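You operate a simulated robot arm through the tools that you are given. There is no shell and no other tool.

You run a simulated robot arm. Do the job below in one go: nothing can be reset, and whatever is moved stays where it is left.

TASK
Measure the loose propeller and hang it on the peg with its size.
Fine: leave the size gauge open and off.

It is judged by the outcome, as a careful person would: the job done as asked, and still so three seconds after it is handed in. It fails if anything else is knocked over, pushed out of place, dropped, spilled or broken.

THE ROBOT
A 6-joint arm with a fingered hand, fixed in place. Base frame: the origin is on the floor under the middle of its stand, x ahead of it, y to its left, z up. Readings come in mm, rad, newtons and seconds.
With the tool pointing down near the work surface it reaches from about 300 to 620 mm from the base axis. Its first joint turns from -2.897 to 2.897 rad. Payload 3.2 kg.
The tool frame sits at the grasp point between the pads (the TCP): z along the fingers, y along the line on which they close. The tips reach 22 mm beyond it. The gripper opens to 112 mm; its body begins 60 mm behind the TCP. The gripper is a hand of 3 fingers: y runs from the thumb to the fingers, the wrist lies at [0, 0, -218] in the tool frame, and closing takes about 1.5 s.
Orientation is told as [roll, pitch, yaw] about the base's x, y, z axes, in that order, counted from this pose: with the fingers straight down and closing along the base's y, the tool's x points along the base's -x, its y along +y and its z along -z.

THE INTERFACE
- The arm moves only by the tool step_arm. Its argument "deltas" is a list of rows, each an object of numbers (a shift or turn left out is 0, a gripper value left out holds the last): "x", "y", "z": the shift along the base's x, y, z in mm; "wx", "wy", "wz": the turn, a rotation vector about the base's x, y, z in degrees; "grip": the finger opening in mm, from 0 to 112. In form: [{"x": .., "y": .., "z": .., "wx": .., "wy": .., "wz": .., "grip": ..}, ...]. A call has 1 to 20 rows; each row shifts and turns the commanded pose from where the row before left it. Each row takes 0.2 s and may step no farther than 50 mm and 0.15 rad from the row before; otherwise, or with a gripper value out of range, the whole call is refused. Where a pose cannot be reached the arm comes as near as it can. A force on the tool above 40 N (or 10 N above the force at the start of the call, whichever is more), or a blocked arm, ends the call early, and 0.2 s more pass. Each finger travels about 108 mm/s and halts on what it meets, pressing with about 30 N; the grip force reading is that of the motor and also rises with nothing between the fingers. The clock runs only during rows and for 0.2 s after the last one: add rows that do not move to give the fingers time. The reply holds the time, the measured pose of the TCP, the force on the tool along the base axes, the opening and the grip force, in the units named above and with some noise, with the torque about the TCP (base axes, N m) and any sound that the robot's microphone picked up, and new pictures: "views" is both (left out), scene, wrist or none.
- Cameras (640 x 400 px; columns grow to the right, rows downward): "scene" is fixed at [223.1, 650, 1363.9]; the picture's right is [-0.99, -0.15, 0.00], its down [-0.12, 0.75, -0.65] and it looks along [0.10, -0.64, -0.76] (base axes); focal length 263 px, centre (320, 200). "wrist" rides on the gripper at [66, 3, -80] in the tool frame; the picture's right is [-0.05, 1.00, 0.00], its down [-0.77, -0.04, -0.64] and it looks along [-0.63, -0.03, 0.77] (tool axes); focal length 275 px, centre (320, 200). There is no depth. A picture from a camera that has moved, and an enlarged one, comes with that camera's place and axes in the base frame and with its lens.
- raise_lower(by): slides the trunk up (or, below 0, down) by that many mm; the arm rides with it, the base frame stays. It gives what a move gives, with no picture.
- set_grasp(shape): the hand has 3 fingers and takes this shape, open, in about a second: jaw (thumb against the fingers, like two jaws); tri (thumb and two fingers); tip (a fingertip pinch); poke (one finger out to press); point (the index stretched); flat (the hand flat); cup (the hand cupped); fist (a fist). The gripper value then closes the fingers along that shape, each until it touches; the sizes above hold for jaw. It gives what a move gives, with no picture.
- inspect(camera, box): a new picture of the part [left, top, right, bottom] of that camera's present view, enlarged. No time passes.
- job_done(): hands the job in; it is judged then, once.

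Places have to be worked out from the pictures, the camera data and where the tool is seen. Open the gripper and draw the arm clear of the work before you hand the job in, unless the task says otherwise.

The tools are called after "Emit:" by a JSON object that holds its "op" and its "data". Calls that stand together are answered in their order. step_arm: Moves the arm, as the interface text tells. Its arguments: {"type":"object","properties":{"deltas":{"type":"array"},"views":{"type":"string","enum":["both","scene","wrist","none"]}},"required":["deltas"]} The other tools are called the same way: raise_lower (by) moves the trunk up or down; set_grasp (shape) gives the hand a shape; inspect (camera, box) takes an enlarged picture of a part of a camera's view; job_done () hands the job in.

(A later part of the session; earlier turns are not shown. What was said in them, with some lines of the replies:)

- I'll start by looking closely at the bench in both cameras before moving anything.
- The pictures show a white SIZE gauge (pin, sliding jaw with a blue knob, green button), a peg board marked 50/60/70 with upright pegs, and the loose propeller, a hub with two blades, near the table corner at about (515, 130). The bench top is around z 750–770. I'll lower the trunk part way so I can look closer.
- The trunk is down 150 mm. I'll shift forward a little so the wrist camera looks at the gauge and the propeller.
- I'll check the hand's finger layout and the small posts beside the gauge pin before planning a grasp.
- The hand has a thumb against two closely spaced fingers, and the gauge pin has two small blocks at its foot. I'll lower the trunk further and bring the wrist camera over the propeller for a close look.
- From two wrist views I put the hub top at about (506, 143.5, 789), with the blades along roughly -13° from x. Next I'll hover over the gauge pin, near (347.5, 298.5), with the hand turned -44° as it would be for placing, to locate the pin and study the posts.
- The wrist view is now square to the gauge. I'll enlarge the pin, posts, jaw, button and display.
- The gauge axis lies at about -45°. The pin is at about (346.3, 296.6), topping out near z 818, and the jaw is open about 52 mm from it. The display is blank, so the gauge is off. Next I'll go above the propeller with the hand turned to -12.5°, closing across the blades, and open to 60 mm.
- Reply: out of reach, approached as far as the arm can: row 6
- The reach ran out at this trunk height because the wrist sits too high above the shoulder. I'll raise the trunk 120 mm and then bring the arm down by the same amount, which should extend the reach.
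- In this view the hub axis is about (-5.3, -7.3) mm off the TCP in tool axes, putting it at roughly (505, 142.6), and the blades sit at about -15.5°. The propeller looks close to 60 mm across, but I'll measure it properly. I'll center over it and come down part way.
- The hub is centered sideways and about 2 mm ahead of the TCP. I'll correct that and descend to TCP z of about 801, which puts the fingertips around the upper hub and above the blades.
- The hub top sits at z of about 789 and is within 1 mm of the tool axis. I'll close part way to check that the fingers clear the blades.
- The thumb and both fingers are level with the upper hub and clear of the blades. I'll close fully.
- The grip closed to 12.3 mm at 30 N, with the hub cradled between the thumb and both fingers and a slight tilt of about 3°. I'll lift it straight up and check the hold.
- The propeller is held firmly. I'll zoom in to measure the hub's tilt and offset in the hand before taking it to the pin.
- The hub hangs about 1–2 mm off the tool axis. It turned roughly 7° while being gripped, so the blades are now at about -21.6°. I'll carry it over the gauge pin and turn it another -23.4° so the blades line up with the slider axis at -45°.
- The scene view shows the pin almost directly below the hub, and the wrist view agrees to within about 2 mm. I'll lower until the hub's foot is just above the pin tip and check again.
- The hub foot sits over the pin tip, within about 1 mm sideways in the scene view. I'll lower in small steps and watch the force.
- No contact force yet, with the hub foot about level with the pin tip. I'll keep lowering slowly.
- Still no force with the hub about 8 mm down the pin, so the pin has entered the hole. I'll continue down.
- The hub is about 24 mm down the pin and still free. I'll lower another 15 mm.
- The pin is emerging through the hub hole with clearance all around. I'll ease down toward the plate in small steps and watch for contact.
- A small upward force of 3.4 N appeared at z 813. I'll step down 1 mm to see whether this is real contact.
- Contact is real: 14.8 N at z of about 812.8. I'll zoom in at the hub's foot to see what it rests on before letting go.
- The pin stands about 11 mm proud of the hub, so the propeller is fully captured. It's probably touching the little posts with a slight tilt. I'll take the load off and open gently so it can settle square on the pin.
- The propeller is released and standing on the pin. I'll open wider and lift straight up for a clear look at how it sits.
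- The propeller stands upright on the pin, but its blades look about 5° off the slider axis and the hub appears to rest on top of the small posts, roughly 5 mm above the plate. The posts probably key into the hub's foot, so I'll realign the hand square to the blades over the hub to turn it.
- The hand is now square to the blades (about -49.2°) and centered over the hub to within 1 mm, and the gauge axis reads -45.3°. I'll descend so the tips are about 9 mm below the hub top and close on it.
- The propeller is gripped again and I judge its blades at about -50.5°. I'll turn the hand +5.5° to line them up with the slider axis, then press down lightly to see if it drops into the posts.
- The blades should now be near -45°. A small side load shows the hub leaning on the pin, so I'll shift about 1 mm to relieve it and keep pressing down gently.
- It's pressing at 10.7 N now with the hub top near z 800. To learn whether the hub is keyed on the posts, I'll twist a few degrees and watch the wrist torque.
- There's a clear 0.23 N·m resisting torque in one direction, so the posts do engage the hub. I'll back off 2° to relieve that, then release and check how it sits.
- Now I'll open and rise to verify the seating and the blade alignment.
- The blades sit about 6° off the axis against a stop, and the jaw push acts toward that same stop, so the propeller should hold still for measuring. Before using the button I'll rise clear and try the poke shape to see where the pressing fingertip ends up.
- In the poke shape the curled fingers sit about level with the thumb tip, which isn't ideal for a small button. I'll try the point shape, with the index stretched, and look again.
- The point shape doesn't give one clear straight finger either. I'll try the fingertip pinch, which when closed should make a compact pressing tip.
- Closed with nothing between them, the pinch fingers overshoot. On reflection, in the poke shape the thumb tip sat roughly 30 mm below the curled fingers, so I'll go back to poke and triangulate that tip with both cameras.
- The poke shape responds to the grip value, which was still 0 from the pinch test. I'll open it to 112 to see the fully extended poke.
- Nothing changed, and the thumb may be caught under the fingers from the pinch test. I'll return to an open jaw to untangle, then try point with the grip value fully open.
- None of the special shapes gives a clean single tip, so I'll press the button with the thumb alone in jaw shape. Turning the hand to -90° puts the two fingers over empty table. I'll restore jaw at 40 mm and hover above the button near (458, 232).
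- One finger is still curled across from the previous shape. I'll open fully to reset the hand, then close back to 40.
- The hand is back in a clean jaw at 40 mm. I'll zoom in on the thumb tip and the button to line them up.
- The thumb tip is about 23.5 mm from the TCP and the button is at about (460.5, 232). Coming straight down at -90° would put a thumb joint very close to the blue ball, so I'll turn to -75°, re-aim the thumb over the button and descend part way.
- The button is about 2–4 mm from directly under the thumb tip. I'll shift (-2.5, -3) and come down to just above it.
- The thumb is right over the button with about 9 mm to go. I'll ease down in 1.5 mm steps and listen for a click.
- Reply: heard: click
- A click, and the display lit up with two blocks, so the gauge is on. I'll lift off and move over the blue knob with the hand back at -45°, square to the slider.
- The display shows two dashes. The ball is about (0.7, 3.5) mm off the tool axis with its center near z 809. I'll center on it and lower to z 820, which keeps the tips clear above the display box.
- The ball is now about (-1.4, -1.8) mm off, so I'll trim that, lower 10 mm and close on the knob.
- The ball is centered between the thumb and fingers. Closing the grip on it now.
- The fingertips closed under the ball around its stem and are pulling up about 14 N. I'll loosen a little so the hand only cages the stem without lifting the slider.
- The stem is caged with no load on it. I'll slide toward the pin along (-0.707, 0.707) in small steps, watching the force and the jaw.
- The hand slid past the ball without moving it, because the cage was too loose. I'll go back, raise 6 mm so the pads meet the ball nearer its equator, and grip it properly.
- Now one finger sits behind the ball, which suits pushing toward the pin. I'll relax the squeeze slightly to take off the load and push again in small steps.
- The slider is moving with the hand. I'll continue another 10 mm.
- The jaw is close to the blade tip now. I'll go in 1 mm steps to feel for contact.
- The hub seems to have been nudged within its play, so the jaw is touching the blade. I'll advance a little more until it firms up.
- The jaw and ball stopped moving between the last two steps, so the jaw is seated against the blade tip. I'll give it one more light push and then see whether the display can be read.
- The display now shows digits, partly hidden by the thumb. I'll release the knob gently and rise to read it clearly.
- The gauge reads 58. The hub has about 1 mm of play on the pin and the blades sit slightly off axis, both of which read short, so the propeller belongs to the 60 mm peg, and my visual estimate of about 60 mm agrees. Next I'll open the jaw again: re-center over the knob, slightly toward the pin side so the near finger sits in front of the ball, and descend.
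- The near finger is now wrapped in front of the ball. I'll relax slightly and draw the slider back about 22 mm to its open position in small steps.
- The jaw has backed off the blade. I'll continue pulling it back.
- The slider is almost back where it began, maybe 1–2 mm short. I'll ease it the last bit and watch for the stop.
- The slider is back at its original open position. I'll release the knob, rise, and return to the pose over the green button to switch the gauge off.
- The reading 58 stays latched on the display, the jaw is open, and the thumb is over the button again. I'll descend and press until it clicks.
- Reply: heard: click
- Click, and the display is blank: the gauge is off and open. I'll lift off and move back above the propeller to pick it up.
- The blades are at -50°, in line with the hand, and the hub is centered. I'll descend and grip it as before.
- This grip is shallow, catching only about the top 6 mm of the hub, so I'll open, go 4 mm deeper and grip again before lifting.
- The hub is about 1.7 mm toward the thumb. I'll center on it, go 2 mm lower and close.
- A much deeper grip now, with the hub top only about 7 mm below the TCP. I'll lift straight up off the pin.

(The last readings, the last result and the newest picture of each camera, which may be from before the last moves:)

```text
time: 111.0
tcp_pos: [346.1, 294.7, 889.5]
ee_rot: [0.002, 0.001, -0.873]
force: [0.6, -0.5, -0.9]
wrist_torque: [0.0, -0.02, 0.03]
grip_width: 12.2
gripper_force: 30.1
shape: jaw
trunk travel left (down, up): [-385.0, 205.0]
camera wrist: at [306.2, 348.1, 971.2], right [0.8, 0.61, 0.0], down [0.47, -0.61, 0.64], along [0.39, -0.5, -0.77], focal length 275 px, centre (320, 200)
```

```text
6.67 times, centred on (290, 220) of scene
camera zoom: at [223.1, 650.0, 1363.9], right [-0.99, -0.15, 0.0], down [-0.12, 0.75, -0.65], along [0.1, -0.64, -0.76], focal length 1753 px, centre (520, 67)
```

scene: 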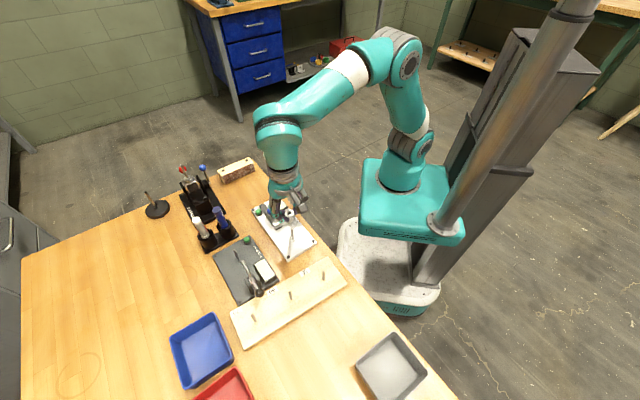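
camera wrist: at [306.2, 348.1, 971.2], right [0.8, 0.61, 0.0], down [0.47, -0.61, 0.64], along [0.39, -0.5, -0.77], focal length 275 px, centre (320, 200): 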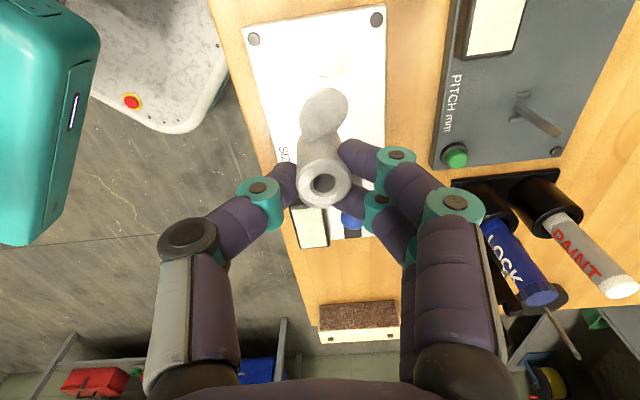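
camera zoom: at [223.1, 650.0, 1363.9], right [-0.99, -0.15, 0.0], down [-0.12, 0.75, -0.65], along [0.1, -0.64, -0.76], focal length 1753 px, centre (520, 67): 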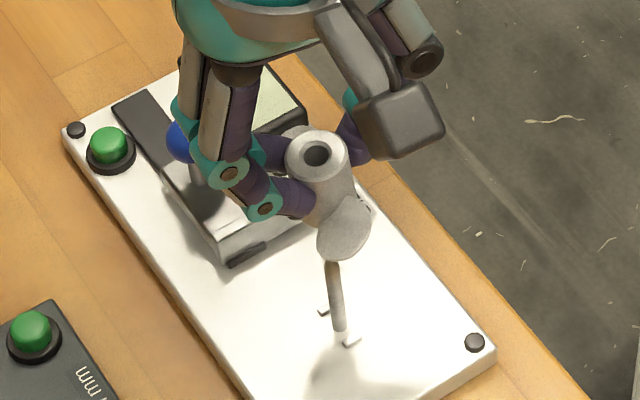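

The propeller is clear of the pin and held securely. I'll carry it toward the peg board at a safe height, turning the hand to +45° so thumb and fingers close across the row of pegs and away from the pitch-gauge lever. I'll stop short to measure peg 60 with the wrist camera.

Emit:
{"op": "step_arm", "data": {"deltas": [{"x": -5, "y": 4, "z": 5, "wz": 5}, {"x": -8, "y": 7, "wz": 8}, {"x": -8, "y": 7, "wz": 8}, {"x": -8, "y": 7, "wz": 8}, {"x": -8, "y": 7, "wz": 8}, {"x": -8, "y": 7, "wz": 8}, {"x": -8, "y": 7, "wz": 8}, {"x": -9, "y": 8, "wz": 8}, {"x": -9, "y": 8, "wz": 8}, {"x": -9, "y": 8, "wz": 8}, {"x": -9, "y": 8, "wz": 8}, {"x": -9, "y": 8, "wz": 8}, {"wz": 2}, {}, {}], "views": "both"}}

Emit:
{"op": "inspect", "data": {"camera": "wrist", "box": [220, 100, 420, 280]}}

Emit:
{"op": "inspect", "data": {"camera": "scene", "box": [270, 220, 350, 310]}}

```text
time: 114.2
tcp_pos: [247.5, 381.0, 895.9]
ee_rot: [0.002, 0.003, 0.785]
force: [-0.5, -0.5, -0.1]
wrist_torque: [0.03, 0.02, -0.02]
grip_width: 12.2
gripper_force: 29.7
shape: jaw
trunk travel left (down, up): [-385.0, 205.0]
camera wrist: at [199.3, 338.1, 977.6], right [-0.67, 0.74, 0.0], down [0.57, 0.52, 0.64], along [0.47, 0.43, -0.77], focal length 275 px, centre (320, 200)
```

scene: 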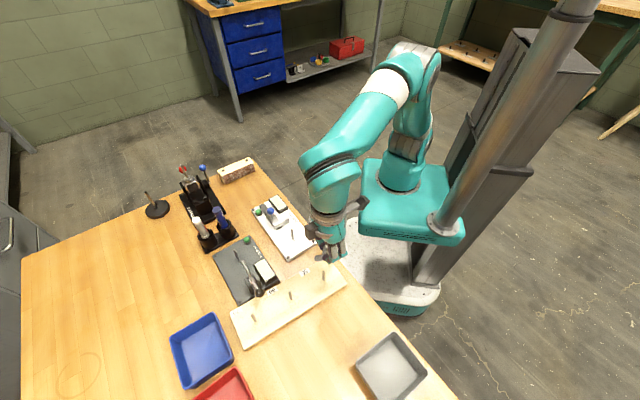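
wrist: 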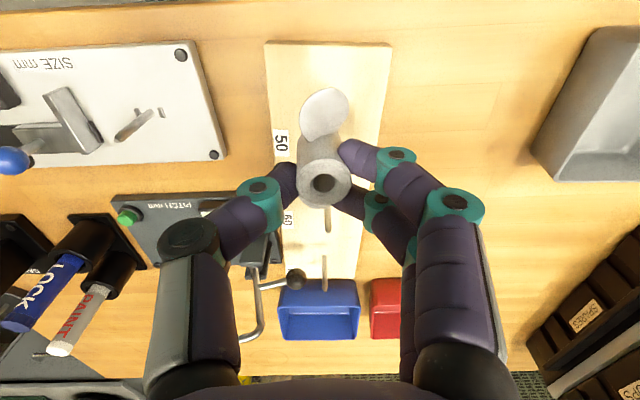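

```text
2.22 times, centred on (320, 190) of wrist
camera zoom: at [199.3, 338.1, 977.6], right [-0.67, 0.74, 0.0], down [0.57, 0.52, 0.64], along [0.47, 0.43, -0.77], focal length 612 px, centre (320, 222)
```

zoom: 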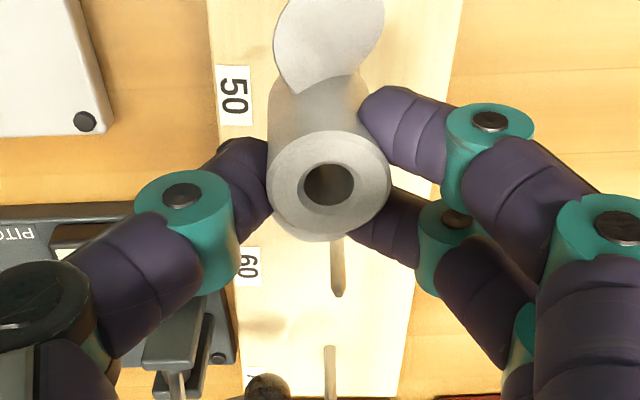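

```text
4.44 times, centred on (310, 265) of scene
camera zoom: at [223.1, 650.0, 1363.9], right [-0.99, -0.15, 0.0], down [-0.12, 0.75, -0.65], along [0.1, -0.64, -0.76], focal length 1169 px, centre (364, -89)
```

zoom: 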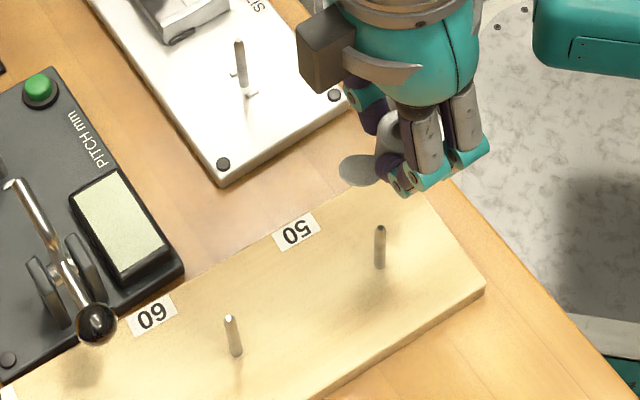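

In the wrist view peg 60 lies about 100 mm ahead and 2 mm to the side. Combined with the corrected scene ray, I place it at about (317, 452), top near z 818. I'll move the hub over it at this height.

Emit:
{"op": "step_arm", "data": {"deltas": [{"x": 18, "y": 18.5}, {"x": 18, "y": 18.5}, {"x": 18, "y": 18.5}, {"x": 17, "y": 18}, {}, {}], "views": "both"}}

Emit:
{"op": "inspect", "data": {"camera": "wrist", "box": [240, 20, 400, 230]}}

Emit:
{"op": "inspect", "data": {"camera": "scene", "box": [260, 245, 320, 310]}}

```text
time: 115.6
tcp_pos: [314.0, 454.3, 894.3]
ee_rot: [0.003, 0.0, 0.784]
force: [0.2, -0.3, -0.7]
wrist_torque: [0.0, -0.03, -0.01]
grip_width: 12.3
gripper_force: 30.0
shape: jaw
out of reach, approached as far as the arm can: row 4
trunk travel left (down, up): [-385.0, 205.0]
camera wrist: at [265.2, 410.2, 975.4], right [-0.67, 0.74, 0.0], down [0.57, 0.52, 0.64], along [0.47, 0.43, -0.77], focal length 275 px, centre (320, 200)
```

scene: 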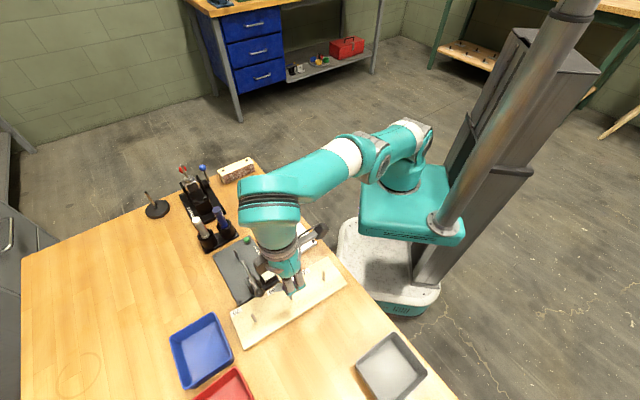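
wrist: 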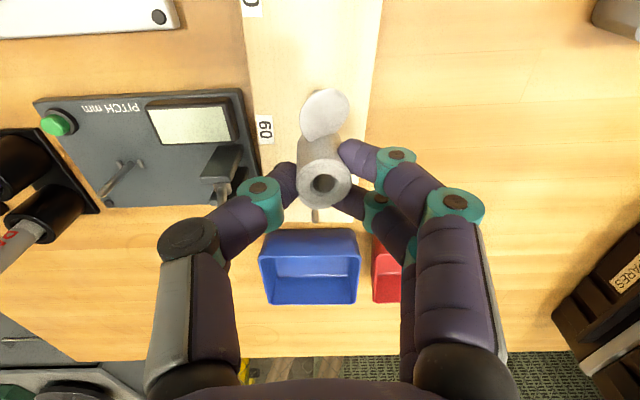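

```text
1.90 times, centred on (320, 125) of wrist
camera zoom: at [265.2, 410.2, 975.4], right [-0.67, 0.74, 0.0], down [0.57, 0.52, 0.64], along [0.47, 0.43, -0.77], focal length 524 px, centre (320, 343)
```

zoom: 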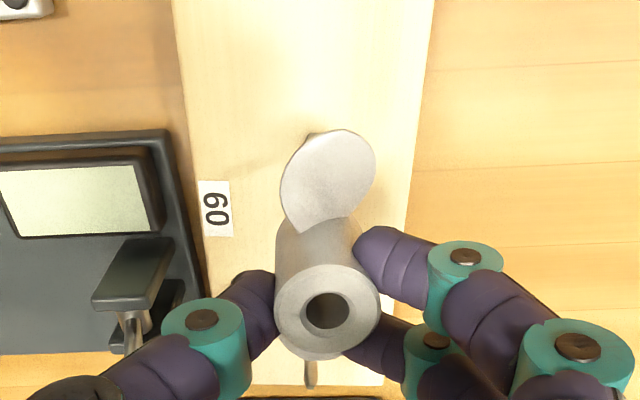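

```text
6.15 times, centred on (290, 278) of scene
camera zoom: at [223.1, 650.0, 1363.9], right [-0.99, -0.15, 0.0], down [-0.12, 0.75, -0.65], along [0.1, -0.64, -0.76], focal length 1618 px, centre (505, -277)
```

zoom: 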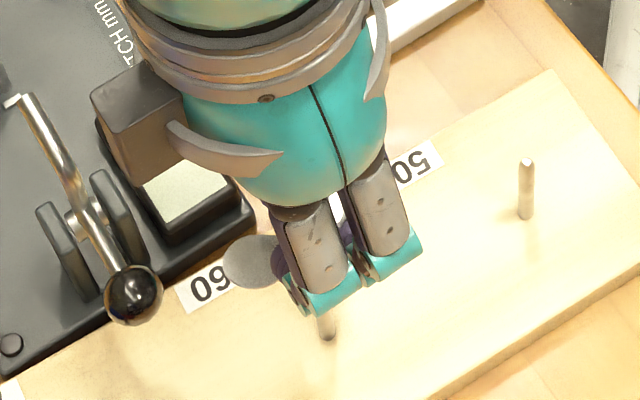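

That's the edge of the arm's reach at this trunk height. I'll raise the trunk 80 mm and then lower the arm by the same amount to gain reach over peg 60.

Emit:
{"op": "raise_lower", "data": {"by": 80}}

Emit:
{"op": "step_arm", "data": {"deltas": [{"z": -20}, {"z": -20}, {"z": -20}, {"z": -18, "x": 1}, {}, {}], "views": "wrist"}}

Emit:
{"op": "inspect", "data": {"camera": "wrist", "box": [240, 20, 400, 230]}}

Emit:
{"op": "inspect", "data": {"camera": "scene", "box": [260, 245, 320, 310]}}

```text
time: 116.7
tcp_pos: [315.0, 455.2, 974.5]
ee_rot: [0.005, 0.0, 0.785]
force: [-0.5, -0.6, -0.7]
wrist_torque: [0.03, 0.0, 0.04]
grip_width: 11.9
gripper_force: 30.1
shape: jaw
trunk travel left (down, up): [-465.0, 125.0]
```

```text
time: 118.1
tcp_pos: [314.5, 453.3, 896.7]
ee_rot: [0.004, -0.001, 0.785]
force: [0.6, 0.1, 0.5]
wrist_torque: [0.01, 0.03, 0.03]
grip_width: 12.4
gripper_force: 29.7
shape: jaw
trunk travel left (down, up): [-465.0, 125.0]
camera wrist: at [266.6, 409.5, 977.5], right [-0.67, 0.74, 0.0], down [0.57, 0.52, 0.64], along [0.47, 0.43, -0.77], focal length 275 px, centre (320, 200)
```

wrist: 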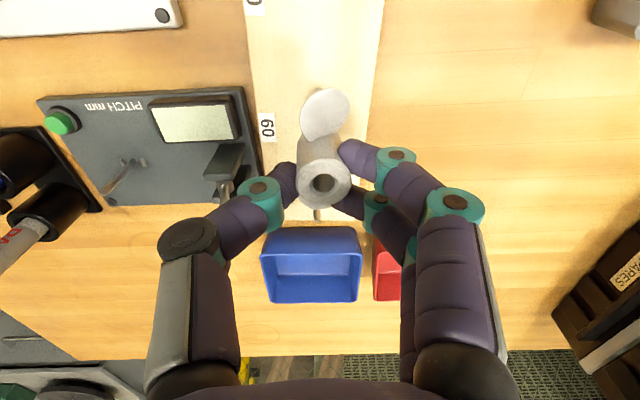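

```text
1.90 times, centred on (320, 125) of wrist
camera zoom: at [266.6, 409.5, 977.5], right [-0.67, 0.74, 0.0], down [0.57, 0.52, 0.64], along [0.47, 0.43, -0.77], focal length 524 px, centre (320, 343)
```

zoom: 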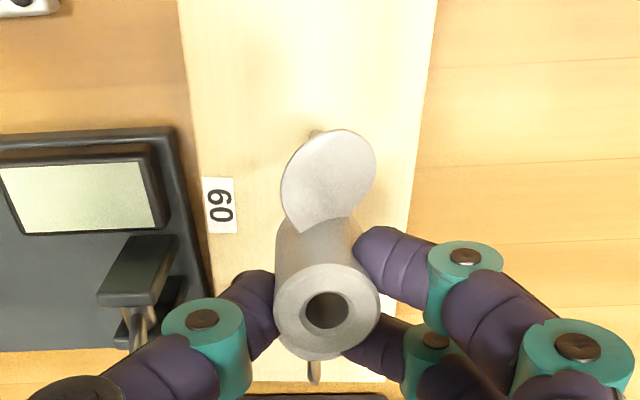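

```text
6.15 times, centred on (290, 278) of scene
camera zoom: at [223.1, 650.0, 1363.9], right [-0.99, -0.15, 0.0], down [-0.12, 0.75, -0.65], along [0.1, -0.64, -0.76], focal length 1618 px, centre (505, -277)
```

zoom: 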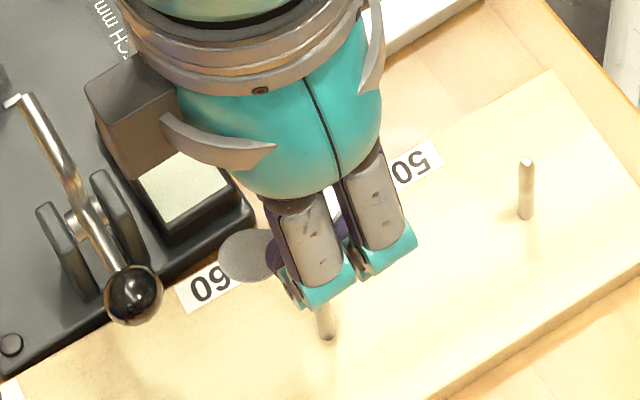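

Emit:
{"op": "inspect", "data": {"camera": "wrist", "box": [290, 70, 360, 140]}}

Emit:
{"op": "inspect", "data": {"camera": "scene", "box": [275, 280, 305, 305]}}

```text
5.71 times, centred on (325, 105) of wrist
camera zoom: at [266.6, 409.5, 977.5], right [-0.67, 0.74, 0.0], down [0.57, 0.52, 0.64], along [0.47, 0.43, -0.77], focal length 1573 px, centre (291, 743)
```

zoom: 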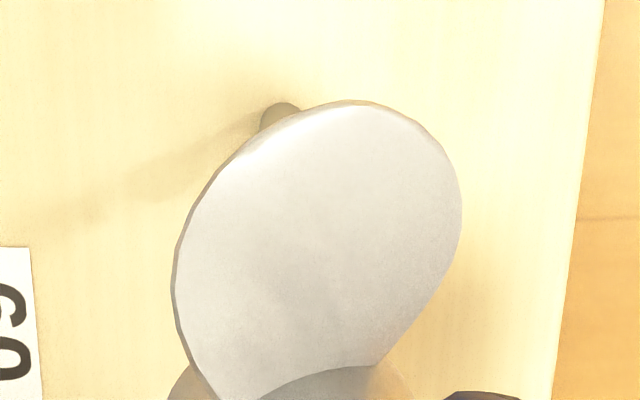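

```text
16.00 times, centred on (290, 292) of scene
camera zoom: at [223.1, 650.0, 1363.9], right [-0.99, -0.15, 0.0], down [-0.12, 0.75, -0.65], along [0.1, -0.64, -0.76], focal length 4208 px, centre (800, -1280)
```

zoom: 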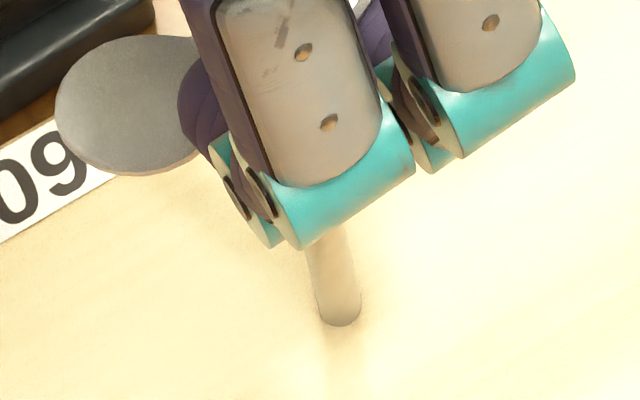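

The peg base shows just past the blade. I judge the hub's foot needs to move about (+3.6, +1.8) mm, so I'll apply that and lower toward the peg tip.

Emit:
{"op": "step_arm", "data": {"deltas": [{"x": 3.6, "y": 1.8}, {}, {"z": -12}, {"z": -12}, {}, {}], "views": "none"}}

Emit:
{"op": "inspect", "data": {"camera": "wrist", "box": [240, 20, 400, 230]}}

Emit:
{"op": "inspect", "data": {"camera": "scene", "box": [265, 260, 315, 310]}}

```text
time: 119.5
tcp_pos: [318.7, 456.0, 872.4]
ee_rot: [0.004, 0.0, 0.783]
force: [0.0, 0.0, 0.2]
wrist_torque: [0.01, 0.0, -0.05]
grip_width: 11.9
gripper_force: 30.3
shape: jaw
trunk travel left (down, up): [-465.0, 125.0]
```

```text
1.90 times, centred on (320, 125) of wrist
camera zoom: at [269.0, 412.2, 954.1], right [-0.67, 0.74, 0.0], down [0.57, 0.52, 0.64], along [0.47, 0.43, -0.77], focal length 524 px, centre (320, 343)
```

zoom: 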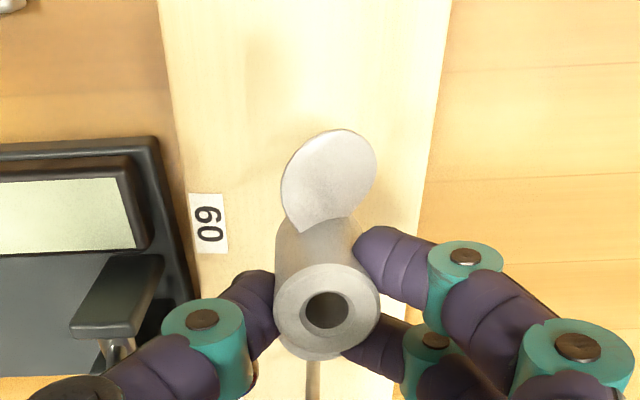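

```text
8.00 times, centred on (290, 285) of scene
camera zoom: at [223.1, 650.0, 1363.9], right [-0.99, -0.15, 0.0], down [-0.12, 0.75, -0.65], along [0.1, -0.64, -0.76], focal length 2104 px, centre (560, -480)
```

zoom: 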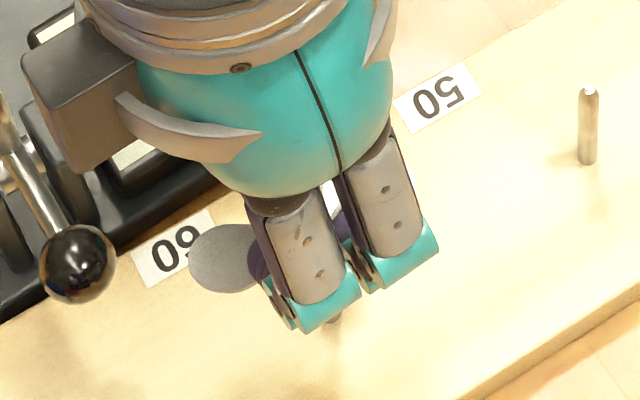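

The hub's foot is about 18 mm above the peg tip. The scene camera is blocked by the fingers, so I'll rely on force feedback and lower slowly.

Emit:
{"op": "step_arm", "data": {"deltas": [{"z": -3}, {"z": -3}, {"z": -3}, {"z": -3}, {"z": -2}, {}], "views": "none"}}

Emit:
{"op": "step_arm", "data": {"deltas": [{"z": -2}, {"z": -2}, {"z": -2}, {}], "views": "none"}}

Emit:
{"op": "inspect", "data": {"camera": "wrist", "box": [240, 40, 400, 230]}}

```text
time: 120.9
tcp_pos: [317.8, 457.1, 857.2]
ee_rot: [0.004, 0.002, 0.784]
force: [0.6, -0.2, -0.2]
wrist_torque: [0.02, 0.03, -0.02]
grip_width: 12.0
gripper_force: 29.9
shape: jaw
trunk travel left (down, up): [-465.0, 125.0]
```

```text
time: 121.9
tcp_pos: [319.0, 455.7, 852.4]
ee_rot: [0.004, 0.0, 0.783]
force: [-0.1, -1.0, -0.2]
wrist_torque: [-0.04, 0.01, 0.03]
grip_width: 12.1
gripper_force: 29.9
shape: jaw
trunk travel left (down, up): [-465.0, 125.0]
```

```text
2.11 times, centred on (320, 135) of wrist
camera zoom: at [270.4, 411.7, 933.5], right [-0.67, 0.74, 0.0], down [0.57, 0.52, 0.64], along [0.47, 0.43, -0.77], focal length 580 px, centre (320, 337)
```

zoom: 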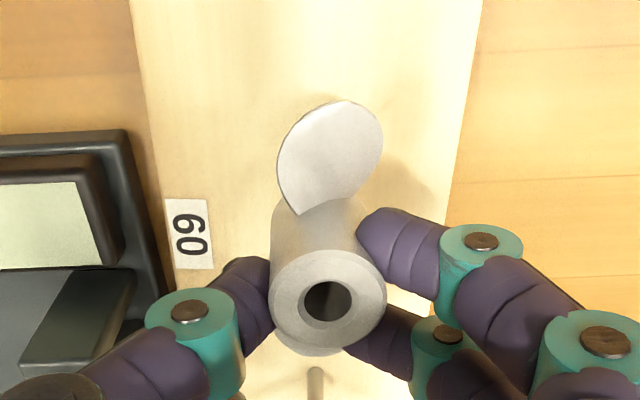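

Emit:
{"op": "step_arm", "data": {"deltas": [{"z": -2}, {"z": -2}, {}], "views": "none"}}

Emit:
{"op": "step_arm", "data": {"deltas": [{"z": -2}, {"z": -2}, {}], "views": "none"}}

Emit:
{"op": "inspect", "data": {"camera": "wrist", "box": [290, 130, 370, 220]}}

Emit:
{"op": "inspect", "data": {"camera": "scene", "box": [265, 265, 315, 315]}}

```text
time: 122.7
tcp_pos: [318.7, 455.9, 847.7]
ee_rot: [0.003, 0.001, 0.784]
force: [-2.1, -1.6, 0.7]
wrist_torque: [-0.05, 0.08, 0.01]
grip_width: 11.9
gripper_force: 29.9
shape: jaw
trunk travel left (down, up): [-465.0, 125.0]
```

```text
time: 123.5
tcp_pos: [318.7, 456.7, 844.2]
ee_rot: [0.004, -0.002, 0.785]
force: [-2.0, -2.1, 2.3]
wrist_torque: [-0.04, 0.06, -0.06]
grip_width: 12.0
gripper_force: 29.9
shape: jaw
trunk travel left (down, up): [-465.0, 125.0]
```

```text
4.44 times, centred on (330, 175) of wrist
camera zoom: at [270.1, 412.6, 925.4], right [-0.67, 0.74, 0.0], down [0.57, 0.52, 0.64], along [0.47, 0.43, -0.77], focal length 1224 px, centre (276, 311)
```

zoom: 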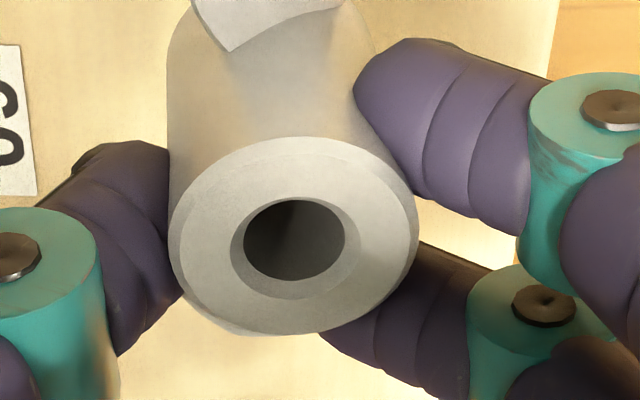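

```text
8.00 times, centred on (290, 290) of scene
camera zoom: at [223.1, 650.0, 1363.9], right [-0.99, -0.15, 0.0], down [-0.12, 0.75, -0.65], along [0.1, -0.64, -0.76], focal length 2104 px, centre (560, -520)
```

zoom: 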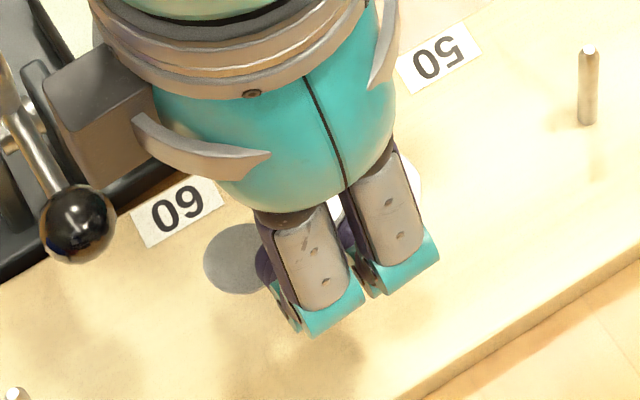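

Small side forces suggest the peg has entered the hole with the hub about 1 mm too far outward. I'll trim (-0.8, -0.8) and continue down.

Emit:
{"op": "step_arm", "data": {"deltas": [{"x": -0.8, "y": -0.8}, {"z": -2}, {"z": -2}, {}], "views": "none"}}

Emit:
{"op": "step_arm", "data": {"deltas": [{"z": -2}, {"z": -2}, {}], "views": "none"}}

Emit:
{"op": "inspect", "data": {"camera": "wrist", "box": [290, 130, 370, 220]}}

```text
time: 124.5
tcp_pos: [318.6, 456.2, 840.3]
ee_rot: [0.004, -0.002, 0.784]
force: [-1.0, -0.6, -0.4]
wrist_torque: [0.02, 0.03, -0.03]
grip_width: 12.0
gripper_force: 30.0
shape: jaw
trunk travel left (down, up): [-465.0, 125.0]
```

```text
time: 125.3
tcp_pos: [317.4, 454.5, 836.3]
ee_rot: [0.003, 0.0, 0.784]
force: [0.0, -0.5, 0.5]
wrist_torque: [0.02, -0.01, 0.0]
grip_width: 12.1
gripper_force: 29.9
shape: jaw
trunk travel left (down, up): [-465.0, 125.0]
```

```text
4.44 times, centred on (330, 175) of wrist
camera zoom: at [269.2, 411.5, 917.7], right [-0.67, 0.74, 0.0], down [0.57, 0.52, 0.64], along [0.47, 0.43, -0.77], focal length 1224 px, centre (276, 311)
```

zoom: 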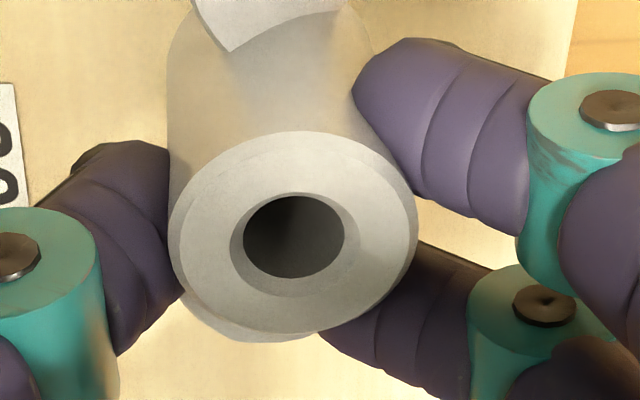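

The side load is gone and the hub is well down the peg. I'll continue in small steps.

Emit:
{"op": "step_arm", "data": {"deltas": [{"z": -2.5}, {"z": -2.5}, {"z": -2.5}, {"z": -2.5}, {}], "views": "none"}}

Emit:
{"op": "inspect", "data": {"camera": "wrist", "box": [290, 130, 370, 220]}}

Emit:
{"op": "inspect", "data": {"camera": "scene", "box": [265, 265, 315, 315]}}

```text
time: 126.5
tcp_pos: [316.8, 455.8, 825.1]
ee_rot: [0.003, 0.0, 0.785]
force: [1.0, -2.5, 0.9]
wrist_torque: [-0.03, -0.01, 0.04]
grip_width: 12.1
gripper_force: 29.7
shape: jaw
trunk travel left (down, up): [-465.0, 125.0]
```

```text
4.44 times, centred on (330, 175) of wrist
camera zoom: at [268.6, 411.3, 907.1], right [-0.67, 0.74, 0.0], down [0.57, 0.52, 0.64], along [0.47, 0.43, -0.77], focal length 1224 px, centre (276, 311)
```

zoom: 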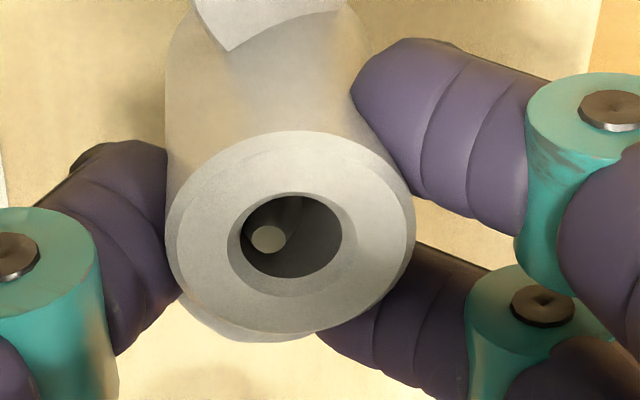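

```text
8.00 times, centred on (290, 290) of scene
camera zoom: at [223.1, 650.0, 1363.9], right [-0.99, -0.15, 0.0], down [-0.12, 0.75, -0.65], along [0.1, -0.64, -0.76], focal length 2104 px, centre (560, -520)
```

zoom: 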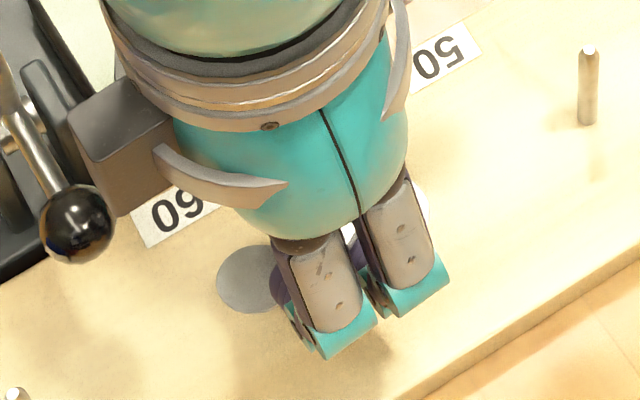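

The peg tip is visible inside the hub hole. I'll trim the small side load and continue down to the board.

Emit:
{"op": "step_arm", "data": {"deltas": [{"x": 0.7, "y": -0.7}, {"z": -2.5}, {"z": -2.5}, {"z": -2.5}, {"z": -2.5}, {}], "views": "none"}}

Emit:
{"op": "inspect", "data": {"camera": "wrist", "box": [260, 60, 400, 220]}}

```text
time: 127.9
tcp_pos: [318.4, 452.7, 816.7]
ee_rot: [0.003, 0.001, 0.784]
force: [-0.9, 0.5, 0.0]
wrist_torque: [0.0, 0.01, 0.02]
grip_width: 12.2
gripper_force: 29.9
shape: jaw
trunk travel left (down, up): [-465.0, 125.0]
```

```text
2.50 times, centred on (330, 140) of wrist
camera zoom: at [270.0, 409.8, 897.9], right [-0.67, 0.74, 0.0], down [0.57, 0.52, 0.64], along [0.47, 0.43, -0.77], focal length 688 px, centre (295, 350)
```

zoom: 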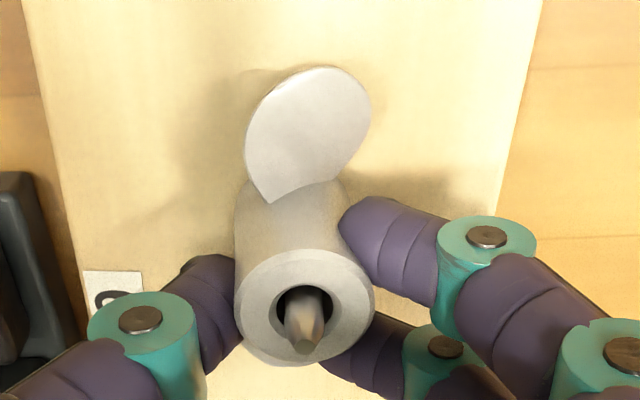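

The peg now stands out through the hub. I'll take the last few millimetres slowly until it touches the board.

Emit:
{"op": "step_arm", "data": {"deltas": [{"z": -1.5}, {"z": -1.5}, {"z": -1.5}, {}], "views": "none"}}

Emit:
{"op": "step_arm", "data": {"deltas": [{"z": -1}, {"z": -1}, {}], "views": "none"}}

Emit:
{"op": "inspect", "data": {"camera": "wrist", "box": [260, 60, 400, 220]}}

```text
time: 128.9
tcp_pos: [319.5, 453.8, 813.0]
ee_rot: [0.004, -0.004, 0.783]
force: [1.2, 0.1, 13.4]
wrist_torque: [0.14, 0.04, 0.03]
grip_width: 12.4
gripper_force: 30.1
shape: jaw
trunk travel left (down, up): [-465.0, 125.0]
```

```text
time: 129.7
tcp_pos: [318.0, 453.9, 810.4]
ee_rot: [0.002, -0.004, 0.783]
force: [1.4, -0.2, 22.9]
wrist_torque: [0.15, 0.01, 0.04]
grip_width: 13.0
gripper_force: 29.5
shape: jaw
trunk travel left (down, up): [-465.0, 125.0]
```

```text
2.50 times, centred on (330, 140) of wrist
camera zoom: at [269.5, 409.2, 892.4], right [-0.67, 0.74, 0.0], down [0.57, 0.51, 0.64], along [0.47, 0.43, -0.77], focal length 688 px, centre (295, 350)
```

zoom: 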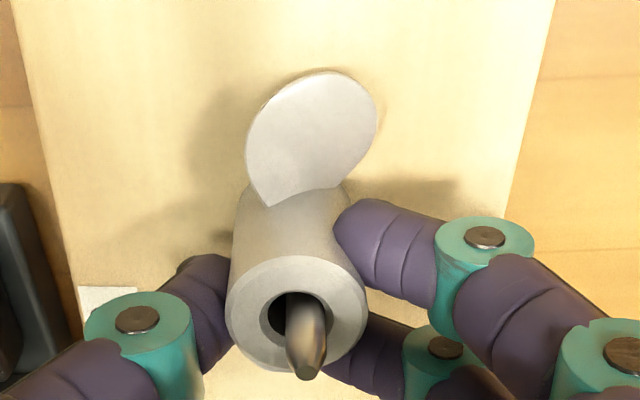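

The propeller is down on the board at 23 N of contact. I'll back off 2 mm to relieve it and open gently.

Emit:
{"op": "step_arm", "data": {"deltas": [{"z": 1}, {"z": 1}, {}, {"grip": 15}, {"grip": 18}, {"grip": 24}, {"grip": 32}, {}], "views": "none"}}

Emit:
{"op": "inspect", "data": {"camera": "wrist", "box": [240, 60, 420, 220]}}

Emit:
{"op": "inspect", "data": {"camera": "scene", "box": [265, 265, 315, 315]}}

```text
time: 131.5
tcp_pos: [317.5, 454.0, 811.9]
ee_rot: [0.005, 0.002, 0.784]
force: [0.4, 0.6, -1.1]
wrist_torque: [0.03, 0.0, 0.01]
grip_width: 31.8
gripper_force: 0.1
shape: jaw
trunk travel left (down, up): [-465.0, 125.0]
```

```text
2.50 times, centred on (330, 140) of wrist
camera zoom: at [269.1, 410.4, 893.1], right [-0.67, 0.74, 0.0], down [0.57, 0.52, 0.64], along [0.47, 0.43, -0.77], focal length 688 px, centre (295, 350)
```

zoom: 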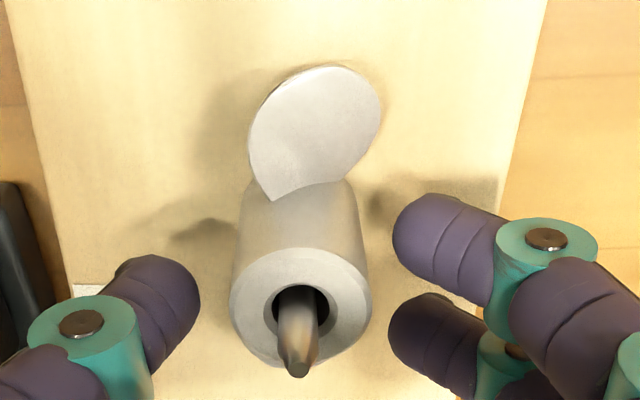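

```text
8.00 times, centred on (290, 290) of scene
camera zoom: at [223.1, 650.0, 1363.9], right [-0.99, -0.15, 0.0], down [-0.12, 0.75, -0.65], along [0.1, -0.64, -0.76], focal length 2104 px, centre (560, -520)
```

zoom: 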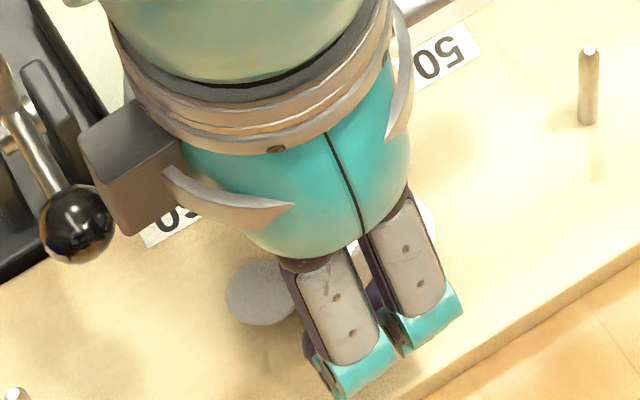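

The propeller is released on peg 60. I'll open a bit more and rise straight up.

Emit:
{"op": "step_arm", "data": {"deltas": [{"grip": 45}, {}, {"z": 8}, {"z": 20}, {"z": 30}, {"z": 30}, {}], "views": "both"}}

Emit:
{"op": "inspect", "data": {"camera": "wrist", "box": [240, 60, 420, 220]}}

Emit:
{"op": "inspect", "data": {"camera": "scene", "box": [265, 260, 320, 315]}}

```text
time: 133.1
tcp_pos: [318.4, 456.2, 903.1]
ee_rot: [0.003, -0.003, 0.784]
force: [0.8, -1.0, 1.0]
wrist_torque: [-0.01, 0.01, 0.0]
grip_width: 44.2
gripper_force: 0.0
shape: jaw
trunk travel left (down, up): [-465.0, 125.0]
camera wrist: at [270.0, 412.6, 984.6], right [-0.67, 0.74, 0.0], down [0.57, 0.52, 0.64], along [0.47, 0.43, -0.77], focal length 275 px, centre (320, 200)
```

scene: 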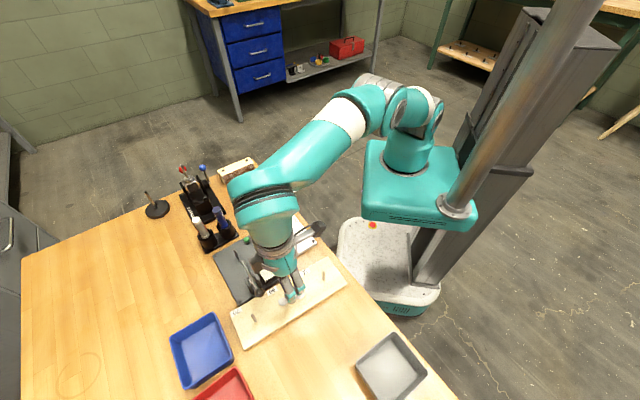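
wrist: 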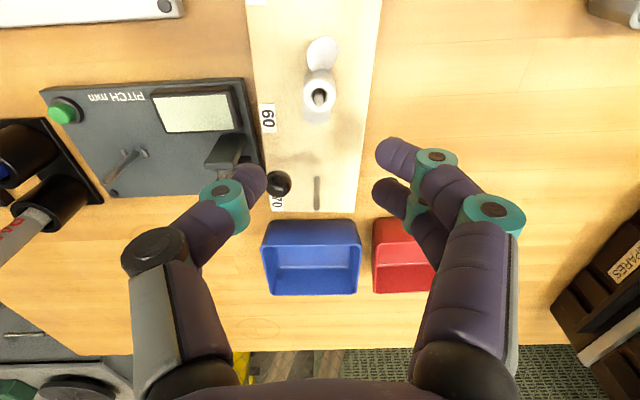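

```text
2.50 times, centred on (330, 140) of wrist
camera zoom: at [270.0, 412.6, 984.6], right [-0.67, 0.74, 0.0], down [0.57, 0.52, 0.64], along [0.47, 0.43, -0.77], focal length 688 px, centre (295, 350)
```

zoom: 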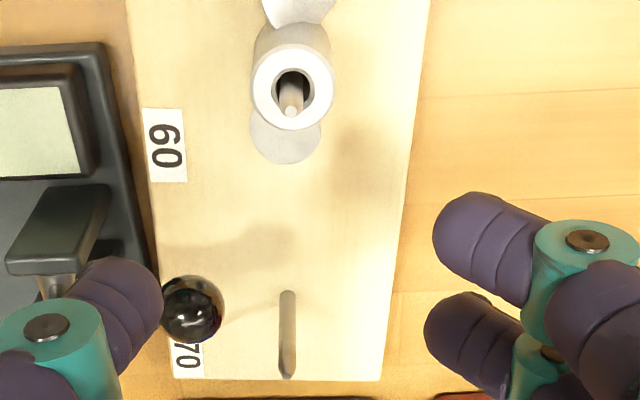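

```text
7.27 times, centred on (292, 288) of scene
camera zoom: at [223.1, 650.0, 1363.9], right [-0.99, -0.15, 0.0], down [-0.12, 0.75, -0.65], along [0.1, -0.64, -0.76], focal length 1913 px, centre (520, -436)
```

zoom: 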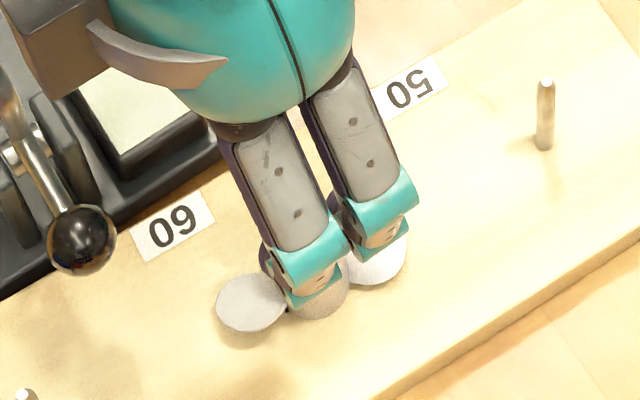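

The propeller sits on the peg beside the "60" label. I'll raise the arm, open the hand and draw it back clear of the bench for a final check.

Emit:
{"op": "step_arm", "data": {"deltas": [{"z": 30, "grip": 80}, {"z": 40, "grip": 112}, {"x": -25, "y": -25, "z": 10}, {"x": -30, "y": -30}, {"x": -30, "y": -30}, {"x": -30, "y": -30}, {"x": -25, "y": -30}, {"x": -10, "y": -20}, {}, {}], "views": "both"}}

Emit:
{"op": "inspect", "data": {"camera": "scene", "box": [250, 240, 330, 320]}}

Emit:
{"op": "inspect", "data": {"camera": "scene", "box": [235, 180, 325, 260]}}

Emit:
{"op": "inspect", "data": {"camera": "scene", "box": [130, 150, 290, 250]}}

```text
time: 135.3
tcp_pos: [163.2, 290.1, 978.3]
ee_rot: [0.003, -0.002, 0.783]
force: [-0.4, -0.4, 0.2]
wrist_torque: [0.0, -0.01, -0.07]
grip_width: 111.9
gripper_force: 0.0
shape: jaw
out of reach, approached as far as the arm can: row 2
trunk travel left (down, up): [-465.0, 125.0]
camera wrist: at [113.6, 246.5, 1059.4], right [-0.67, 0.74, 0.0], down [0.57, 0.52, 0.64], along [0.47, 0.43, -0.77], focal length 275 px, centre (320, 200)
```

scene: 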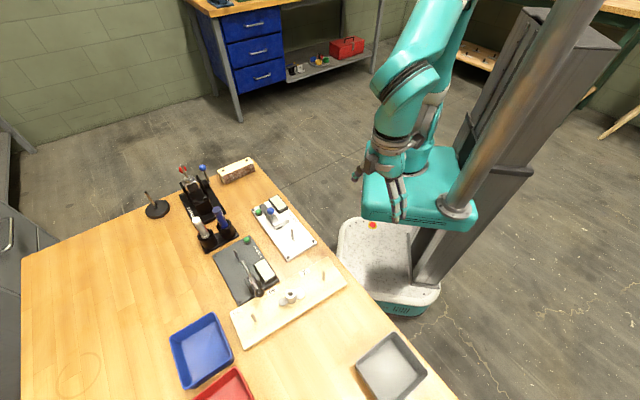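
wrist: 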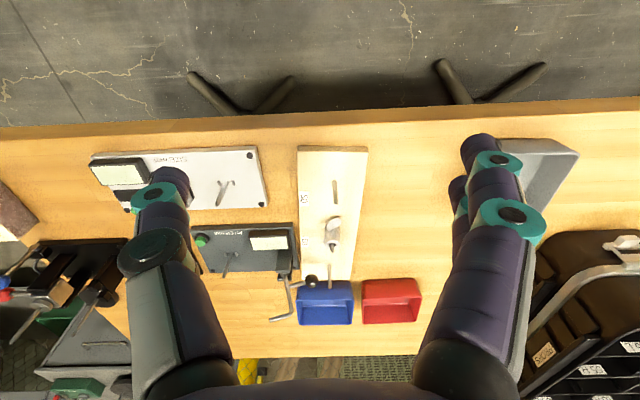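

```text
5.00 times, centred on (290, 280) of scene
camera zoom: at [223.1, 650.0, 1363.9], right [-0.99, -0.15, 0.0], down [-0.12, 0.75, -0.65], along [0.1, -0.64, -0.76], focal length 1315 px, centre (470, -200)
```

zoom: 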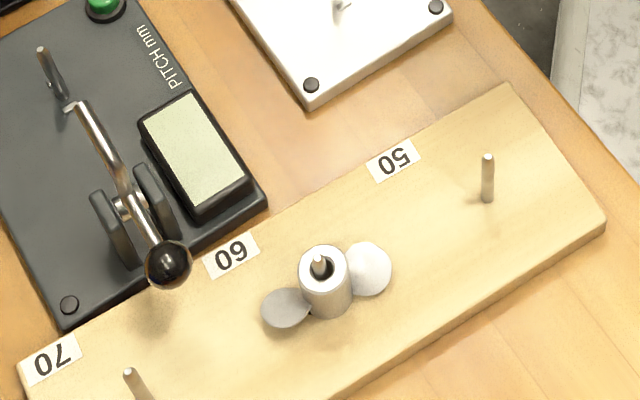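

```text
5.00 times, centred on (280, 220) of scene
camera zoom: at [223.1, 650.0, 1363.9], right [-0.99, -0.15, 0.0], down [-0.12, 0.75, -0.65], along [0.1, -0.64, -0.76], focal length 1315 px, centre (520, 100)
```

zoom: 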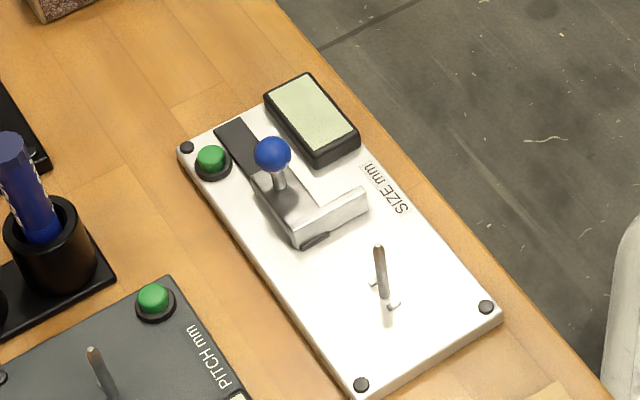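

```text
4.00 times, centred on (210, 200) of scene
camera zoom: at [223.1, 650.0, 1363.9], right [-0.99, -0.15, 0.0], down [-0.12, 0.75, -0.65], along [0.1, -0.64, -0.76], focal length 1052 px, centre (760, 200)
```

zoom: 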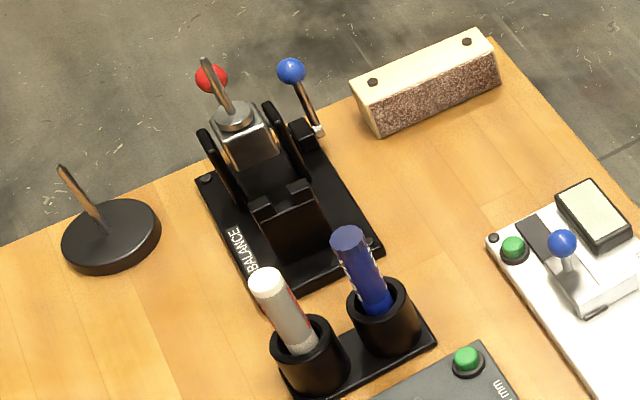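

Final check: the propeller is seated on the peg labelled 60. The size gauge is blank with its jaw fully back, everything else is where it was, and the arm is clear with the hand open. I'm handing the job in.

Emit:
{"op": "job_done", "data": {}}

```text
The job is handed in.
```

I measured the loose propeller on the size gauge and hung it on the peg marked 60. The job is handed in, but I haven't seen the verdict.

- **Measurement:** the gauge read 58 mm. I took that as a 60 mm propeller, since the nearest pegs are 50, 60 and 70. The hub has about 1 mm of play on the gauge pin and the blades sat roughly 5° off the jaw's axis, and both make the reading come out short. My estimates from the camera pictures were 54 to 63 mm, most of them near 60.
- **Seating on the gauge:** I couldn't confirm that the hub fully seated on the small posts at the foot of the gauge pin.
- **Size gauge:** the jaw is back at its open position and the gauge is off, with a blank display.
- **Rest of the bench:** the final pictures show everything else where it started. The arm is drawn back with the hand open.
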